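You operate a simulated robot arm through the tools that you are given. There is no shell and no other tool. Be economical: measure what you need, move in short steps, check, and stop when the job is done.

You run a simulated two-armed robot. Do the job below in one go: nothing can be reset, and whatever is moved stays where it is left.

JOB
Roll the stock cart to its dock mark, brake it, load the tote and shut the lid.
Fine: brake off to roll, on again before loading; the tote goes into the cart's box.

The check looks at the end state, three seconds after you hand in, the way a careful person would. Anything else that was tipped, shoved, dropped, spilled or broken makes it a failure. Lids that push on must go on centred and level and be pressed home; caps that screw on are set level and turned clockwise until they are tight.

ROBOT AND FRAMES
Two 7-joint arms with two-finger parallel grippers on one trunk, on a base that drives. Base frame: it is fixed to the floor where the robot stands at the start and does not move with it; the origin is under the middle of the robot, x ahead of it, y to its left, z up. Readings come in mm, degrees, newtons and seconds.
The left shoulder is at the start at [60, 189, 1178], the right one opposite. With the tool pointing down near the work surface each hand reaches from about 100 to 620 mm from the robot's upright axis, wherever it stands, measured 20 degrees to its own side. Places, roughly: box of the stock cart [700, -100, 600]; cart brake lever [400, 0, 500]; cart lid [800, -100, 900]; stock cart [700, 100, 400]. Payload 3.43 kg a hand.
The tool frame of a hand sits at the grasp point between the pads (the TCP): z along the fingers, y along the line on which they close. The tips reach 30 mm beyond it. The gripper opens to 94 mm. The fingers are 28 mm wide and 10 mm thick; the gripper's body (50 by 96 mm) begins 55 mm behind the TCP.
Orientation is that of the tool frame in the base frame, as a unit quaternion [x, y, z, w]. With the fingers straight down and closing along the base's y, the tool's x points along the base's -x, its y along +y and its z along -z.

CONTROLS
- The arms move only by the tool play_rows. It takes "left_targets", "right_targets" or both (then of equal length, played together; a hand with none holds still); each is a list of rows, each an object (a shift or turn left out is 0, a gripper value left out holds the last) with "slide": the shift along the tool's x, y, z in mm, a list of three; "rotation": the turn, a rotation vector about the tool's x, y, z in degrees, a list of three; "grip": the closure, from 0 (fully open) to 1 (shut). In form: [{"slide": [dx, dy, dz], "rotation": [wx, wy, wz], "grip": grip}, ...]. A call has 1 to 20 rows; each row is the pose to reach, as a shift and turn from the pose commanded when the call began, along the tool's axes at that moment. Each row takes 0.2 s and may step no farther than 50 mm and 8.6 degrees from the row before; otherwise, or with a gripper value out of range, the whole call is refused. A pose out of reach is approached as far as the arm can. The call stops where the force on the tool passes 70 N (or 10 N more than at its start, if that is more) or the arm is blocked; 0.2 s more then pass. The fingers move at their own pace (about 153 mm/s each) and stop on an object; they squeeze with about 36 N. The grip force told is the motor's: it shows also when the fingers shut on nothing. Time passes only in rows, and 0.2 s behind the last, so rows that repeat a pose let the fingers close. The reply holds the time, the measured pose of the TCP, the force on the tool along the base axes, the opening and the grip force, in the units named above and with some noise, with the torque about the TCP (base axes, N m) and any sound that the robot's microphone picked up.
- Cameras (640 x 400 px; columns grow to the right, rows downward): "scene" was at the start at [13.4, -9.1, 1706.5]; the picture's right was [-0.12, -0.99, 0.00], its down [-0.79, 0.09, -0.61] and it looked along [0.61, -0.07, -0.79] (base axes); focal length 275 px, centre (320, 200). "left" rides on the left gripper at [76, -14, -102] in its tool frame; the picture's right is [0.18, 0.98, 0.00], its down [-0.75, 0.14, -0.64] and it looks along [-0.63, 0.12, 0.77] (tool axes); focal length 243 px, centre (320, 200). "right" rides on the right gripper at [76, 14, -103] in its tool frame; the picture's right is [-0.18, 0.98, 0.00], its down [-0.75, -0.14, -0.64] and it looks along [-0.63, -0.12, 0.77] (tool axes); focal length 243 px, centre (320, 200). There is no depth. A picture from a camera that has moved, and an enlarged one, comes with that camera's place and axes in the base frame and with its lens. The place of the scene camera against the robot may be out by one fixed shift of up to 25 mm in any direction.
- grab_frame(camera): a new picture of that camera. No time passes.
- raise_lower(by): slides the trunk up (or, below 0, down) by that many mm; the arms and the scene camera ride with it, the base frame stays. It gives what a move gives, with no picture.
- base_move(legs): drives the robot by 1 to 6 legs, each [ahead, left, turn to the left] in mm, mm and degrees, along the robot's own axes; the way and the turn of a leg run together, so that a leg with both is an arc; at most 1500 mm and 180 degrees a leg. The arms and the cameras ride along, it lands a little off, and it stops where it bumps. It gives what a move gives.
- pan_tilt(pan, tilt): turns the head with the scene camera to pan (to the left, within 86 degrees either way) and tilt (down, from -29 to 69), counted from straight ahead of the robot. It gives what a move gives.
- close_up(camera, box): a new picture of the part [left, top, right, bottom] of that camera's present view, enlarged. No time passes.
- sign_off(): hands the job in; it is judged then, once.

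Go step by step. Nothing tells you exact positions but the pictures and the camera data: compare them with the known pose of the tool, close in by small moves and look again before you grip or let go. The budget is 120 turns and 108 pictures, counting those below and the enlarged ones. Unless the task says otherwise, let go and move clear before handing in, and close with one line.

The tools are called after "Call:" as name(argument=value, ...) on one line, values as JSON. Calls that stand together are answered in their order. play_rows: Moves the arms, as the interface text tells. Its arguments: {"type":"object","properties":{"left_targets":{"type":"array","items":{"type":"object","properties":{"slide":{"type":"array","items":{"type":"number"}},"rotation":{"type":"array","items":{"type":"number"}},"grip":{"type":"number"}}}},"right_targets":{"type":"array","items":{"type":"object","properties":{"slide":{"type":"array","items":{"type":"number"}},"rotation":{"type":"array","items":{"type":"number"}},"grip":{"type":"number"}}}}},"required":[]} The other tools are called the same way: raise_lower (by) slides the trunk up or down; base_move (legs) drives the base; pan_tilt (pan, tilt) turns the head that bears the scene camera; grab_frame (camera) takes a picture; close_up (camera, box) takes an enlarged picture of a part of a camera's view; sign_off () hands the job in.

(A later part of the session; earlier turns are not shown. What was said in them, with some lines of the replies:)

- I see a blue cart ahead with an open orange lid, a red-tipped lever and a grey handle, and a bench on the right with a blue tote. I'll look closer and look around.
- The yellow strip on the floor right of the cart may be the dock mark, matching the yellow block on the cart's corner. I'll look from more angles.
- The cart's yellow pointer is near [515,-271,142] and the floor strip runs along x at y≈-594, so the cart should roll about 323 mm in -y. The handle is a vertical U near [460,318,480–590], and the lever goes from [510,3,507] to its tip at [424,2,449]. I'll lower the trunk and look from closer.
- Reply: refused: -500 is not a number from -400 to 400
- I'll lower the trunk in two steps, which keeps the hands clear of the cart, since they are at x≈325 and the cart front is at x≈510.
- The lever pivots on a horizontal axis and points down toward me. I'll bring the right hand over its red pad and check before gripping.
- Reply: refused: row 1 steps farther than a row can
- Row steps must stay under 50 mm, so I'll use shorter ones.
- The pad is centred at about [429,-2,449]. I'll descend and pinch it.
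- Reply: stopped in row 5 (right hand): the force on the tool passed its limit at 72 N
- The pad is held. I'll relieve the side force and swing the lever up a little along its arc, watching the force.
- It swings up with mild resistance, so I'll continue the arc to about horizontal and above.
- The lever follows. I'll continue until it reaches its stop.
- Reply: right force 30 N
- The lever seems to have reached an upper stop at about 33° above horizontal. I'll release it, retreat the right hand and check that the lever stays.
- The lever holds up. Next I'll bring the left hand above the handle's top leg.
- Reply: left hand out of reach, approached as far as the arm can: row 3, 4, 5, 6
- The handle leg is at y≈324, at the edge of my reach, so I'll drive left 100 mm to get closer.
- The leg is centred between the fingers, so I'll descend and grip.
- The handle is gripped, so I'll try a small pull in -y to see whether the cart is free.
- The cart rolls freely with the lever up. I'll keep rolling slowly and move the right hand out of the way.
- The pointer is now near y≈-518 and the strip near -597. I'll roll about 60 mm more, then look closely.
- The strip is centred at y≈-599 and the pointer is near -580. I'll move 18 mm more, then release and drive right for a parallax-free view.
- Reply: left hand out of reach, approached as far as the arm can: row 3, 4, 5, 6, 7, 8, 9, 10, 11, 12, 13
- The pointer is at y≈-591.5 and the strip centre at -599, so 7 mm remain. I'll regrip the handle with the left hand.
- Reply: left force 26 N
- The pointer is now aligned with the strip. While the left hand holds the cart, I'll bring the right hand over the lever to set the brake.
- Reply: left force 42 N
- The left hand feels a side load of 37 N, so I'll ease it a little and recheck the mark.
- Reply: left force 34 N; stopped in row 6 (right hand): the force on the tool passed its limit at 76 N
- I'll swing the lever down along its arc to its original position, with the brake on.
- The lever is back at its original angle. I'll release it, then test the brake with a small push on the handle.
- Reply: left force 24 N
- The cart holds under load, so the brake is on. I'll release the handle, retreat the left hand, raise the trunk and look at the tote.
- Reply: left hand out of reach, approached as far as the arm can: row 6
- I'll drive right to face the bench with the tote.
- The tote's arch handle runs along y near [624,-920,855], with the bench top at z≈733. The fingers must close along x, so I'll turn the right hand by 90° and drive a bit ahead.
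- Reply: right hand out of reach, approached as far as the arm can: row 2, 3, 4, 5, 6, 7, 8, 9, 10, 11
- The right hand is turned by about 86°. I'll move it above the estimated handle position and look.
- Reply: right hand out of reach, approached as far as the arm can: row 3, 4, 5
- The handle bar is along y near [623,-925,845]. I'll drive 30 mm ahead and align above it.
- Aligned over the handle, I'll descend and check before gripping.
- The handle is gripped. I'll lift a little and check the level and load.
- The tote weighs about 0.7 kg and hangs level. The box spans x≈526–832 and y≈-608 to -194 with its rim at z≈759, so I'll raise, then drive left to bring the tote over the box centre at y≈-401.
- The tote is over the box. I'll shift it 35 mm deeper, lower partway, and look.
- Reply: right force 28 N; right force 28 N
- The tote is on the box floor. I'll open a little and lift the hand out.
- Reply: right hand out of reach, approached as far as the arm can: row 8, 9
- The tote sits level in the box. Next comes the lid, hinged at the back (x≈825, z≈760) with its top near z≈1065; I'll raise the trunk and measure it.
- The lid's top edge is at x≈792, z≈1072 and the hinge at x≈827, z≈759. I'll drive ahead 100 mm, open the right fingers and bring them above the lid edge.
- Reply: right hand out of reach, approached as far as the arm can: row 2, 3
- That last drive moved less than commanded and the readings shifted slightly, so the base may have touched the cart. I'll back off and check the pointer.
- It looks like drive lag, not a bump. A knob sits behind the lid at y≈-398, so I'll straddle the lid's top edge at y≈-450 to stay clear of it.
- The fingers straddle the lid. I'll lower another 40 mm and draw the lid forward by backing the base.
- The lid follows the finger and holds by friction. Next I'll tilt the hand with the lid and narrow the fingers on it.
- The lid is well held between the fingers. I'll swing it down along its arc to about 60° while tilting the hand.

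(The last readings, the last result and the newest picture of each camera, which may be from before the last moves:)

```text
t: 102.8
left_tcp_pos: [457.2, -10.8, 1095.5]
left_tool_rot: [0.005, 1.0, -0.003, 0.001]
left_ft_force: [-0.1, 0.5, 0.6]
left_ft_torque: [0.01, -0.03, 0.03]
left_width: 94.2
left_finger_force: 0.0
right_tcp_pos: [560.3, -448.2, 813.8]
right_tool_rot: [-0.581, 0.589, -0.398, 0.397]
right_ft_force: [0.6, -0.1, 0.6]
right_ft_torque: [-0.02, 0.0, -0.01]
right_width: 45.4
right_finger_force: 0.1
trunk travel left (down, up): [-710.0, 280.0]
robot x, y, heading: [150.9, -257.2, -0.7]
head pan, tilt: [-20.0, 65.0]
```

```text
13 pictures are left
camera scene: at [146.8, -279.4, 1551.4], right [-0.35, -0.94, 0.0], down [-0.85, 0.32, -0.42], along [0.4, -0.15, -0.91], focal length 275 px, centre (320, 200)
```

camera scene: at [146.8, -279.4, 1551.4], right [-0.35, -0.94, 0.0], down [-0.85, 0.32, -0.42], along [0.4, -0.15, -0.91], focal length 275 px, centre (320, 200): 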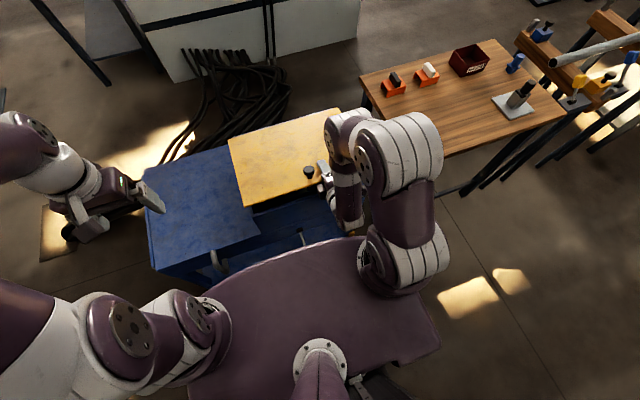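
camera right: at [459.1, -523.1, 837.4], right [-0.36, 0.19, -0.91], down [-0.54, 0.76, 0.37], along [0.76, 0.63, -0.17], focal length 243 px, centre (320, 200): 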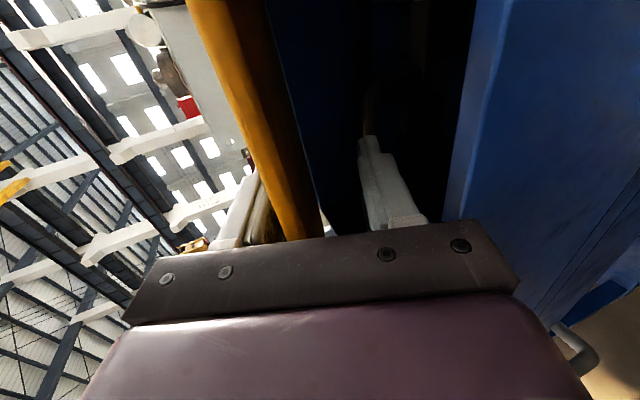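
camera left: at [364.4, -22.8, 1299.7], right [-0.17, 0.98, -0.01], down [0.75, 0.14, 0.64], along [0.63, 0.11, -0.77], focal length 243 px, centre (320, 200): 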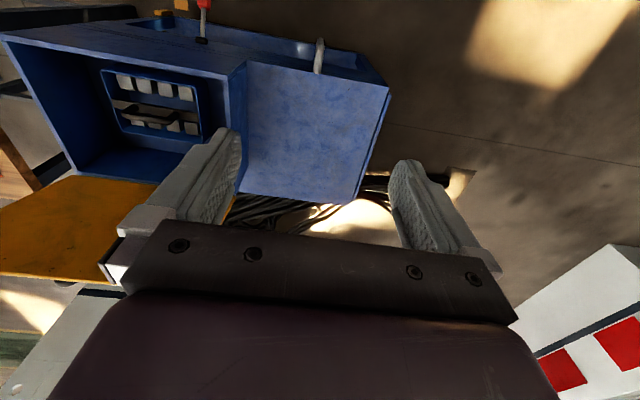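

The lid is nearly shut. I'll lower it a bit more, then withdraw the fingers toward me.

Call:
play_rows(right_targets=[{"slide": [0, 10, 2.2]}, {"slide": [0, 20, 4.5]}, {"slide": [0, 20, 4.5]}])

Call:
play_rows(right_targets=[{"slide": [0, 0, -12]}, {"slide": [0, 0, -25]}, {"slide": [0, 0, -40]}, {"slide": [0, 0, -55]}, {"slide": [0, 0, -75]}])

Call:
grab_frame(camera="right")

```text
t: 103.6
left_tcp_pos: [456.7, -9.6, 1097.6]
left_tool_rot: [0.005, 1.0, -0.002, 0.0]
left_ft_force: [-1.1, -0.9, 0.6]
left_ft_torque: [-0.01, -0.02, 0.01]
left_width: 94.0
left_finger_force: 0.1
right_tcp_pos: [556.1, -447.4, 793.0]
right_tool_rot: [-0.581, 0.589, -0.397, 0.397]
right_ft_force: [0.1, 0.5, 1.0]
right_ft_torque: [0.01, -0.01, -0.01]
right_width: 45.1
right_finger_force: 0.1
trunk travel left (down, up): [-710.0, 280.0]
robot x, y, heading: [154.6, -259.9, -0.7]
head pan, tilt: [-20.0, 65.0]
```

```text
t: 104.8
left_tcp_pos: [457.4, -10.8, 1097.6]
left_tool_rot: [0.005, 1.0, -0.003, 0.001]
left_ft_force: [-0.5, 0.1, -0.2]
left_ft_torque: [0.02, -0.02, -0.01]
left_width: 93.8
left_finger_force: 0.0
right_tcp_pos: [504.5, -447.6, 827.2]
right_tool_rot: [-0.571, 0.578, -0.41, 0.414]
right_ft_force: [-0.6, 0.0, -0.2]
right_ft_torque: [-0.01, 0.05, -0.02]
right_width: 45.3
right_finger_force: 0.0
trunk travel left (down, up): [-710.0, 280.0]
robot x, y, heading: [149.4, -259.9, -0.6]
head pan, tilt: [-20.0, 65.0]
```

```text
12 pictures are left
camera right: at [402.7, -522.6, 845.4], right [-0.31, 0.19, -0.93], down [-0.56, 0.75, 0.35], along [0.77, 0.63, -0.13], focal length 243 px, centre (320, 200)
```

right: 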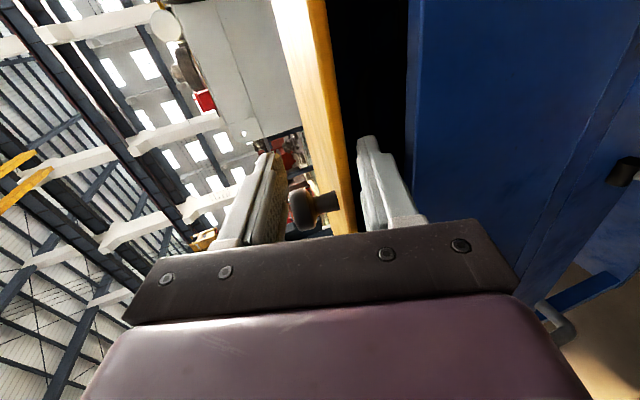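

The fingertips are almost out, so I'll back the base to clear them and look.

Call:
base_move(legs=[[-80, 0, 0]])

Call:
grab_frame(camera="right")

```text
t: 105.8
left_tcp_pos: [376.1, -9.7, 1096.3]
left_tool_rot: [0.007, 1.0, -0.002, 0.001]
left_ft_force: [-1.2, -0.3, -0.3]
left_ft_torque: [0.01, -0.01, 0.02]
left_width: 94.1
left_finger_force: 0.1
right_tcp_pos: [423.5, -445.6, 826.8]
right_tool_rot: [-0.57, 0.58, -0.411, 0.412]
right_ft_force: [-0.5, 0.9, -0.3]
right_ft_torque: [0.02, 0.0, 0.0]
right_width: 45.3
right_finger_force: 0.1
trunk travel left (down, up): [-710.0, 280.0]
robot x, y, heading: [69.8, -256.3, -0.7]
head pan, tilt: [-20.0, 65.0]
```

```text
11 pictures are left
camera right: at [322.0, -521.9, 845.9], right [-0.31, 0.19, -0.93], down [-0.56, 0.76, 0.35], along [0.77, 0.63, -0.13], focal length 243 px, centre (320, 200)
```

right: 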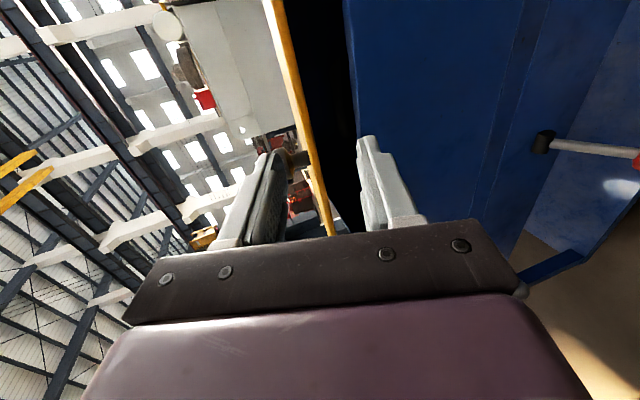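

The lid stays slightly open on its own and the hand is clear. I'll raise, turn the hand back to point down with fingers closed, and press the lid from above.

Call:
raise_lower(by=140)

Call:
play_rows(right_targets=[{"rotation": [-8, 0, 0], "grip": 0.7}, {"rotation": [-16, 0, 0], "grip": 1}, {"rotation": [-24, 0, 0]}, {"rotation": [-32, 0, 0]}, {"rotation": [-40, 0, 0]}, {"rotation": [-48, 0, 0]}, {"rotation": [-56, 0, 0]}, {"rotation": [-64, 0, 0]}, {"rotation": [-71, 0, 0]}, {"rotation": [-71, 0, 0]}])

Call:
base_move(legs=[[130, 0, 0]])

Call:
grab_frame(camera="scene")

```text
t: 107.5
left_tcp_pos: [376.9, -8.5, 1236.6]
left_tool_rot: [0.006, 1.0, -0.003, 0.001]
left_ft_force: [0.7, -1.0, 0.7]
left_ft_torque: [0.0, 0.04, -0.03]
left_width: 93.8
left_finger_force: 0.0
right_tcp_pos: [425.7, -446.2, 967.5]
right_tool_rot: [-0.57, 0.579, -0.411, 0.413]
right_ft_force: [-0.3, 0.1, -0.4]
right_ft_torque: [-0.04, -0.03, 0.01]
right_width: 44.9
right_finger_force: 0.0
trunk travel left (down, up): [-850.0, 140.0]
robot x, y, heading: [66.2, -255.6, -0.6]
head pan, tilt: [-20.0, 65.0]
```

```text
t: 109.7
left_tcp_pos: [377.8, -9.6, 1236.5]
left_tool_rot: [0.006, 1.0, -0.003, 0.001]
left_ft_force: [0.2, 0.2, 0.2]
left_ft_torque: [0.03, 0.0, 0.0]
left_width: 93.8
left_finger_force: 0.0
right_tcp_pos: [423.8, -446.0, 967.8]
right_tool_rot: [-0.704, 0.71, 0.002, 0.003]
right_ft_force: [0.1, -0.3, 0.7]
right_ft_torque: [0.0, 0.01, -0.01]
right_width: 0.1
right_finger_force: 32.9
trunk travel left (down, up): [-850.0, 140.0]
robot x, y, heading: [73.0, -256.9, -0.7]
head pan, tilt: [-20.0, 65.0]
```

```text
t: 111.0
left_tcp_pos: [506.7, -12.4, 1237.3]
left_tool_rot: [0.007, 1.0, -0.003, 0.001]
left_ft_force: [1.6, 0.6, 1.6]
left_ft_torque: [-0.05, -0.01, 0.01]
left_width: 93.9
left_finger_force: 0.0
right_tcp_pos: [552.8, -448.4, 968.5]
right_tool_rot: [-0.703, 0.711, 0.002, 0.005]
right_ft_force: [-1.0, -0.3, -0.4]
right_ft_torque: [-0.03, -0.01, 0.0]
right_width: 0.0
right_finger_force: 33.2
trunk travel left (down, up): [-850.0, 140.0]
robot x, y, heading: [203.1, -259.8, -0.8]
head pan, tilt: [-20.0, 65.0]
```

```text
10 pictures are left
camera scene: at [195.0, -279.9, 1691.4], right [-0.35, -0.94, 0.0], down [-0.85, 0.32, -0.42], along [0.4, -0.15, -0.91], focal length 275 px, centre (320, 200)
```

scene: 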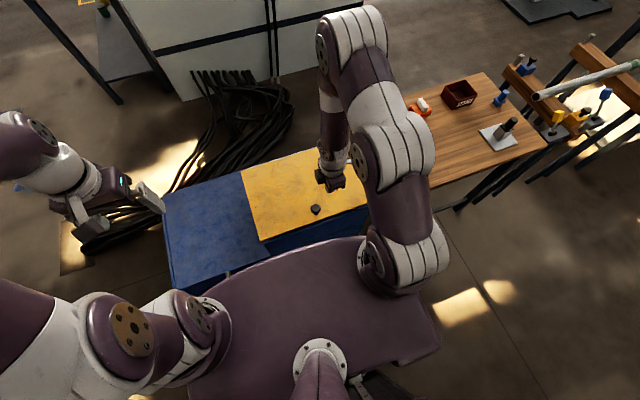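

Call:
raise_lower(by=-70)

Call:
play_rows(right_targets=[{"slide": [0, 0, 12]}, {"slide": [0, 0, 24]}, {"slide": [0, 0, 36]}, {"slide": [0, 0, 48]}, {"slide": [0, 0, 58]}, {"slide": [0, 0, 66]}, {"slide": [0, 0, 74]}, {"slide": [0, 0, 82]}, {"slide": [0, 0, 88]}])

Call:
grab_frame(camera="scene")

```text
t: 112.1
left_tcp_pos: [509.4, -10.0, 1166.5]
left_tool_rot: [0.007, 1.0, -0.001, 0.001]
left_ft_force: [0.1, -1.1, 0.2]
left_ft_torque: [0.01, 0.01, 0.01]
left_width: 94.0
left_finger_force: 0.1
right_tcp_pos: [555.1, -448.5, 897.6]
right_tool_rot: [-0.703, 0.712, 0.002, 0.004]
right_ft_force: [0.0, -0.1, 0.5]
right_ft_torque: [-0.03, 0.01, -0.01]
right_width: 0.0
right_finger_force: 33.5
trunk travel left (down, up): [-780.0, 210.0]
robot x, y, heading: [200.5, -258.2, -0.5]
head pan, tilt: [-20.0, 65.0]
```

```text
t: 114.1
left_tcp_pos: [509.1, -11.7, 1166.2]
left_tool_rot: [0.007, 1.0, -0.003, 0.001]
left_ft_force: [-0.3, 0.8, 0.1]
left_ft_torque: [0.01, 0.01, 0.01]
left_width: 93.9
left_finger_force: 0.1
right_tcp_pos: [555.6, -447.8, 810.4]
right_tool_rot: [-0.704, 0.71, 0.002, 0.004]
right_ft_force: [-0.7, 0.0, 0.9]
right_ft_torque: [-0.03, 0.03, -0.02]
right_width: 0.0
right_finger_force: 34.0
trunk travel left (down, up): [-780.0, 210.0]
robot x, y, heading: [201.9, -261.9, -0.9]
head pan, tilt: [-20.0, 65.0]
```

```text
9 pictures are left
camera scene: at [197.2, -280.0, 1621.4], right [-0.35, -0.94, 0.0], down [-0.85, 0.32, -0.42], along [0.4, -0.15, -0.91], focal length 275 px, centre (320, 200)
```

scene: 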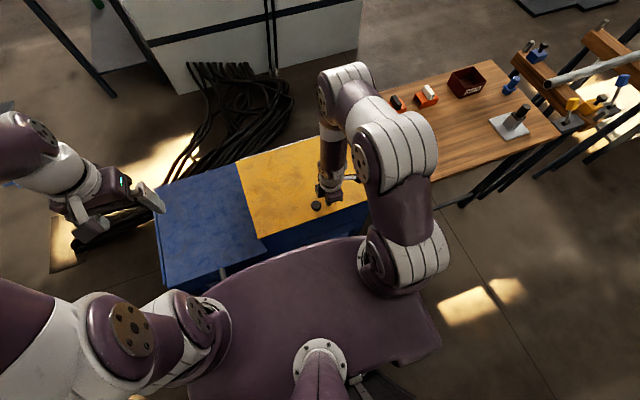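

Pushing further down in small steps until it is home.

Call:
play_rows(right_targets=[{"slide": [0, 0, 5]}, {"slide": [0, 0, 10]}, {"slide": [0, 0, 15]}, {"slide": [0, 0, 20]}, {"slide": [0, 0, 25]}])

Call:
grab_frame(camera="right")

```text
t: 115.0
left_tcp_pos: [503.1, -8.9, 1167.4]
left_tool_rot: [0.007, 1.0, -0.003, 0.003]
left_ft_force: [-0.3, -0.7, -0.4]
left_ft_torque: [-0.03, 0.01, 0.01]
left_width: 93.8
left_finger_force: 0.1
right_tcp_pos: [554.5, -447.2, 800.0]
right_tool_rot: [-0.704, 0.71, -0.003, 0.005]
right_ft_force: [-16.9, -5.5, 67.0]
right_ft_torque: [-0.73, 0.69, 0.29]
right_width: 0.1
right_finger_force: 33.1
trunk travel left (down, up): [-780.0, 210.0]
robot x, y, heading: [204.4, -254.1, -0.8]
head pan, tilt: [-20.0, 65.0]
stopped in row 4 (right hand): the force on the tool passed its limit at 82 N (the readings are from after the stop); the commanded pose is now the measured one
```

```text
8 pictures are left
camera right: at [538.0, -523.8, 900.3], right [-0.98, 0.19, -0.01], down [0.14, 0.75, 0.65], along [0.13, 0.63, -0.76], focal length 243 px, centre (320, 200)
```

right: 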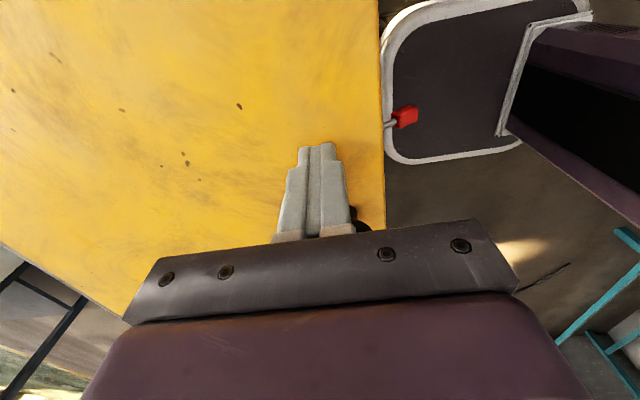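

The lid met the rim with firm contact at z≈770. I'll lift off, back away and check everything.

Call:
play_rows(right_targets=[{"slide": [0, 0, -20]}, {"slide": [0, 0, -60]}, {"slide": [0, 0, -100]}, {"slide": [0, 0, -130]}])

Call:
base_move(legs=[[-330, 0, 0]])

Call:
pan_tilt(pan=0, tilt=45)

Call:
grab_frame(camera="scene")

Call:
close_up(camera="scene", box=[200, 130, 460, 300])

```text
t: 116.0
left_tcp_pos: [509.9, -12.1, 1167.0]
left_tool_rot: [0.007, 1.0, -0.002, -0.001]
left_ft_force: [-0.2, -0.6, -0.4]
left_ft_torque: [0.0, -0.02, 0.01]
left_width: 94.0
left_finger_force: 0.0
right_tcp_pos: [555.9, -448.8, 921.6]
right_tool_rot: [-0.703, 0.711, 0.001, 0.005]
right_ft_force: [0.8, -0.9, 0.4]
right_ft_torque: [0.0, 0.0, 0.0]
right_width: 0.0
right_finger_force: 32.5
trunk travel left (down, up): [-780.0, 210.0]
robot x, y, heading: [203.5, -259.8, -0.9]
head pan, tilt: [-20.0, 65.0]
```

```text
t: 118.2
left_tcp_pos: [182.0, -8.4, 1166.8]
left_tool_rot: [0.013, 1.0, -0.003, 0.001]
left_ft_force: [-0.1, -0.3, 0.5]
left_ft_torque: [0.04, -0.01, 0.01]
left_width: 93.8
left_finger_force: 0.0
right_tcp_pos: [225.8, -446.1, 922.5]
right_tool_rot: [-0.699, 0.715, -0.001, 0.005]
right_ft_force: [0.9, -0.5, -0.1]
right_ft_torque: [0.02, -0.02, 0.03]
right_width: 0.0
right_finger_force: 32.3
trunk travel left (down, up): [-780.0, 210.0]
robot x, y, heading: [-128.4, -254.7, -1.6]
head pan, tilt: [-20.0, 65.0]
```

```text
t: 119.0
left_tcp_pos: [181.7, -8.5, 1166.2]
left_tool_rot: [0.013, 1.0, -0.002, 0.001]
left_ft_force: [0.7, 0.1, 0.3]
left_ft_torque: [0.02, -0.01, 0.0]
left_width: 93.8
left_finger_force: 0.1
right_tcp_pos: [225.1, -446.0, 923.1]
right_tool_rot: [-0.7, 0.714, -0.001, 0.006]
right_ft_force: [0.1, 0.7, 0.2]
right_ft_torque: [0.02, 0.02, 0.01]
right_width: 0.0
right_finger_force: 33.1
trunk travel left (down, up): [-780.0, 210.0]
robot x, y, heading: [-124.4, -254.7, -1.3]
head pan, tilt: [0.0, 45.0]
```

```text
7 pictures are left
camera scene: at [-107.1, -253.9, 1646.3], right [-0.02, -1.0, 0.0], down [-0.71, 0.02, -0.71], along [0.71, -0.02, -0.71], focal length 275 px, centre (320, 200)
```

scene: 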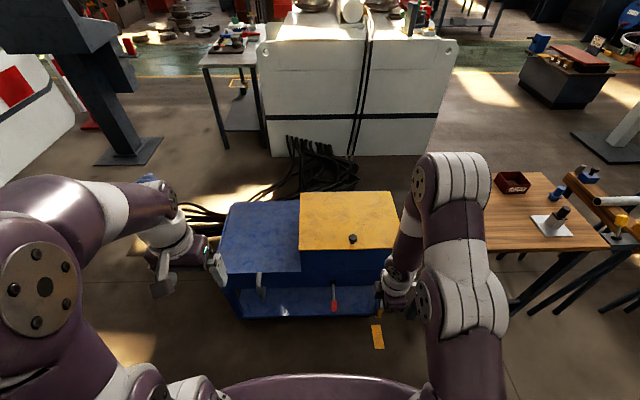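

```text
2.35 times, centred on (330, 215) of scene
camera zoom: at [-107.1, -253.9, 1646.3], right [-0.02, -1.0, 0.0], down [-0.71, 0.02, -0.71], along [0.71, -0.02, -0.71], focal length 647 px, centre (296, 165)
```

zoom: 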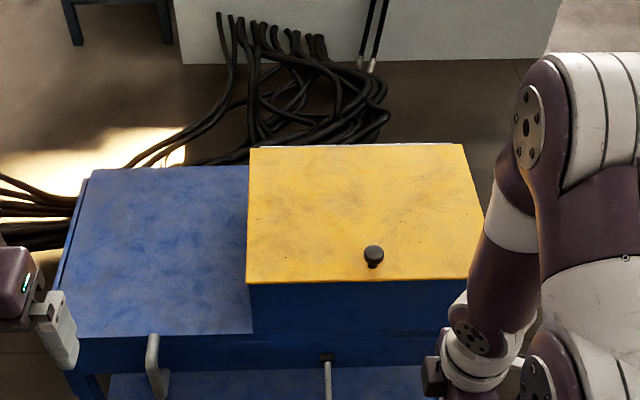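

Call:
close_up(camera="scene", box=[310, 270, 430, 370])

Call:
grab_frame(camera="left")

```text
4.00 times, centred on (370, 320) of scene
camera zoom: at [-107.1, -253.9, 1646.3], right [-0.02, -1.0, 0.0], down [-0.71, 0.02, -0.71], along [0.71, -0.02, -0.71], focal length 1100 px, centre (120, -280)
```

zoom: 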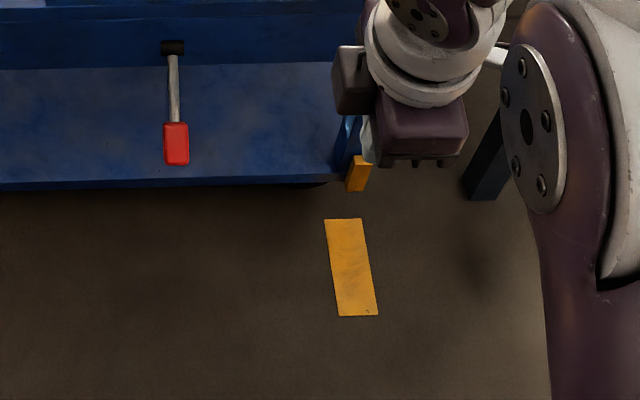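

```text
4 pictures are left
camera left: at [105.9, -20.9, 1269.8], right [-0.16, 0.99, -0.01], down [0.76, 0.13, 0.64], along [0.63, 0.1, -0.77], focal length 243 px, centre (320, 200)
```

left: 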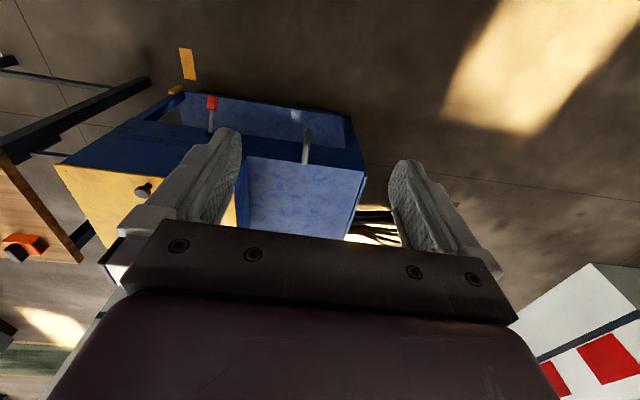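

The lid is flat, the lever is in its braked position, the pointer is within about 4 mm of the strip centre, and both hands are clear. I'll hand in.

Call:
sign_off()

```text
The job is handed in.
```

The cart is parked on its dock mark with the brake on, the tote is level in the box, and the lid is shut.
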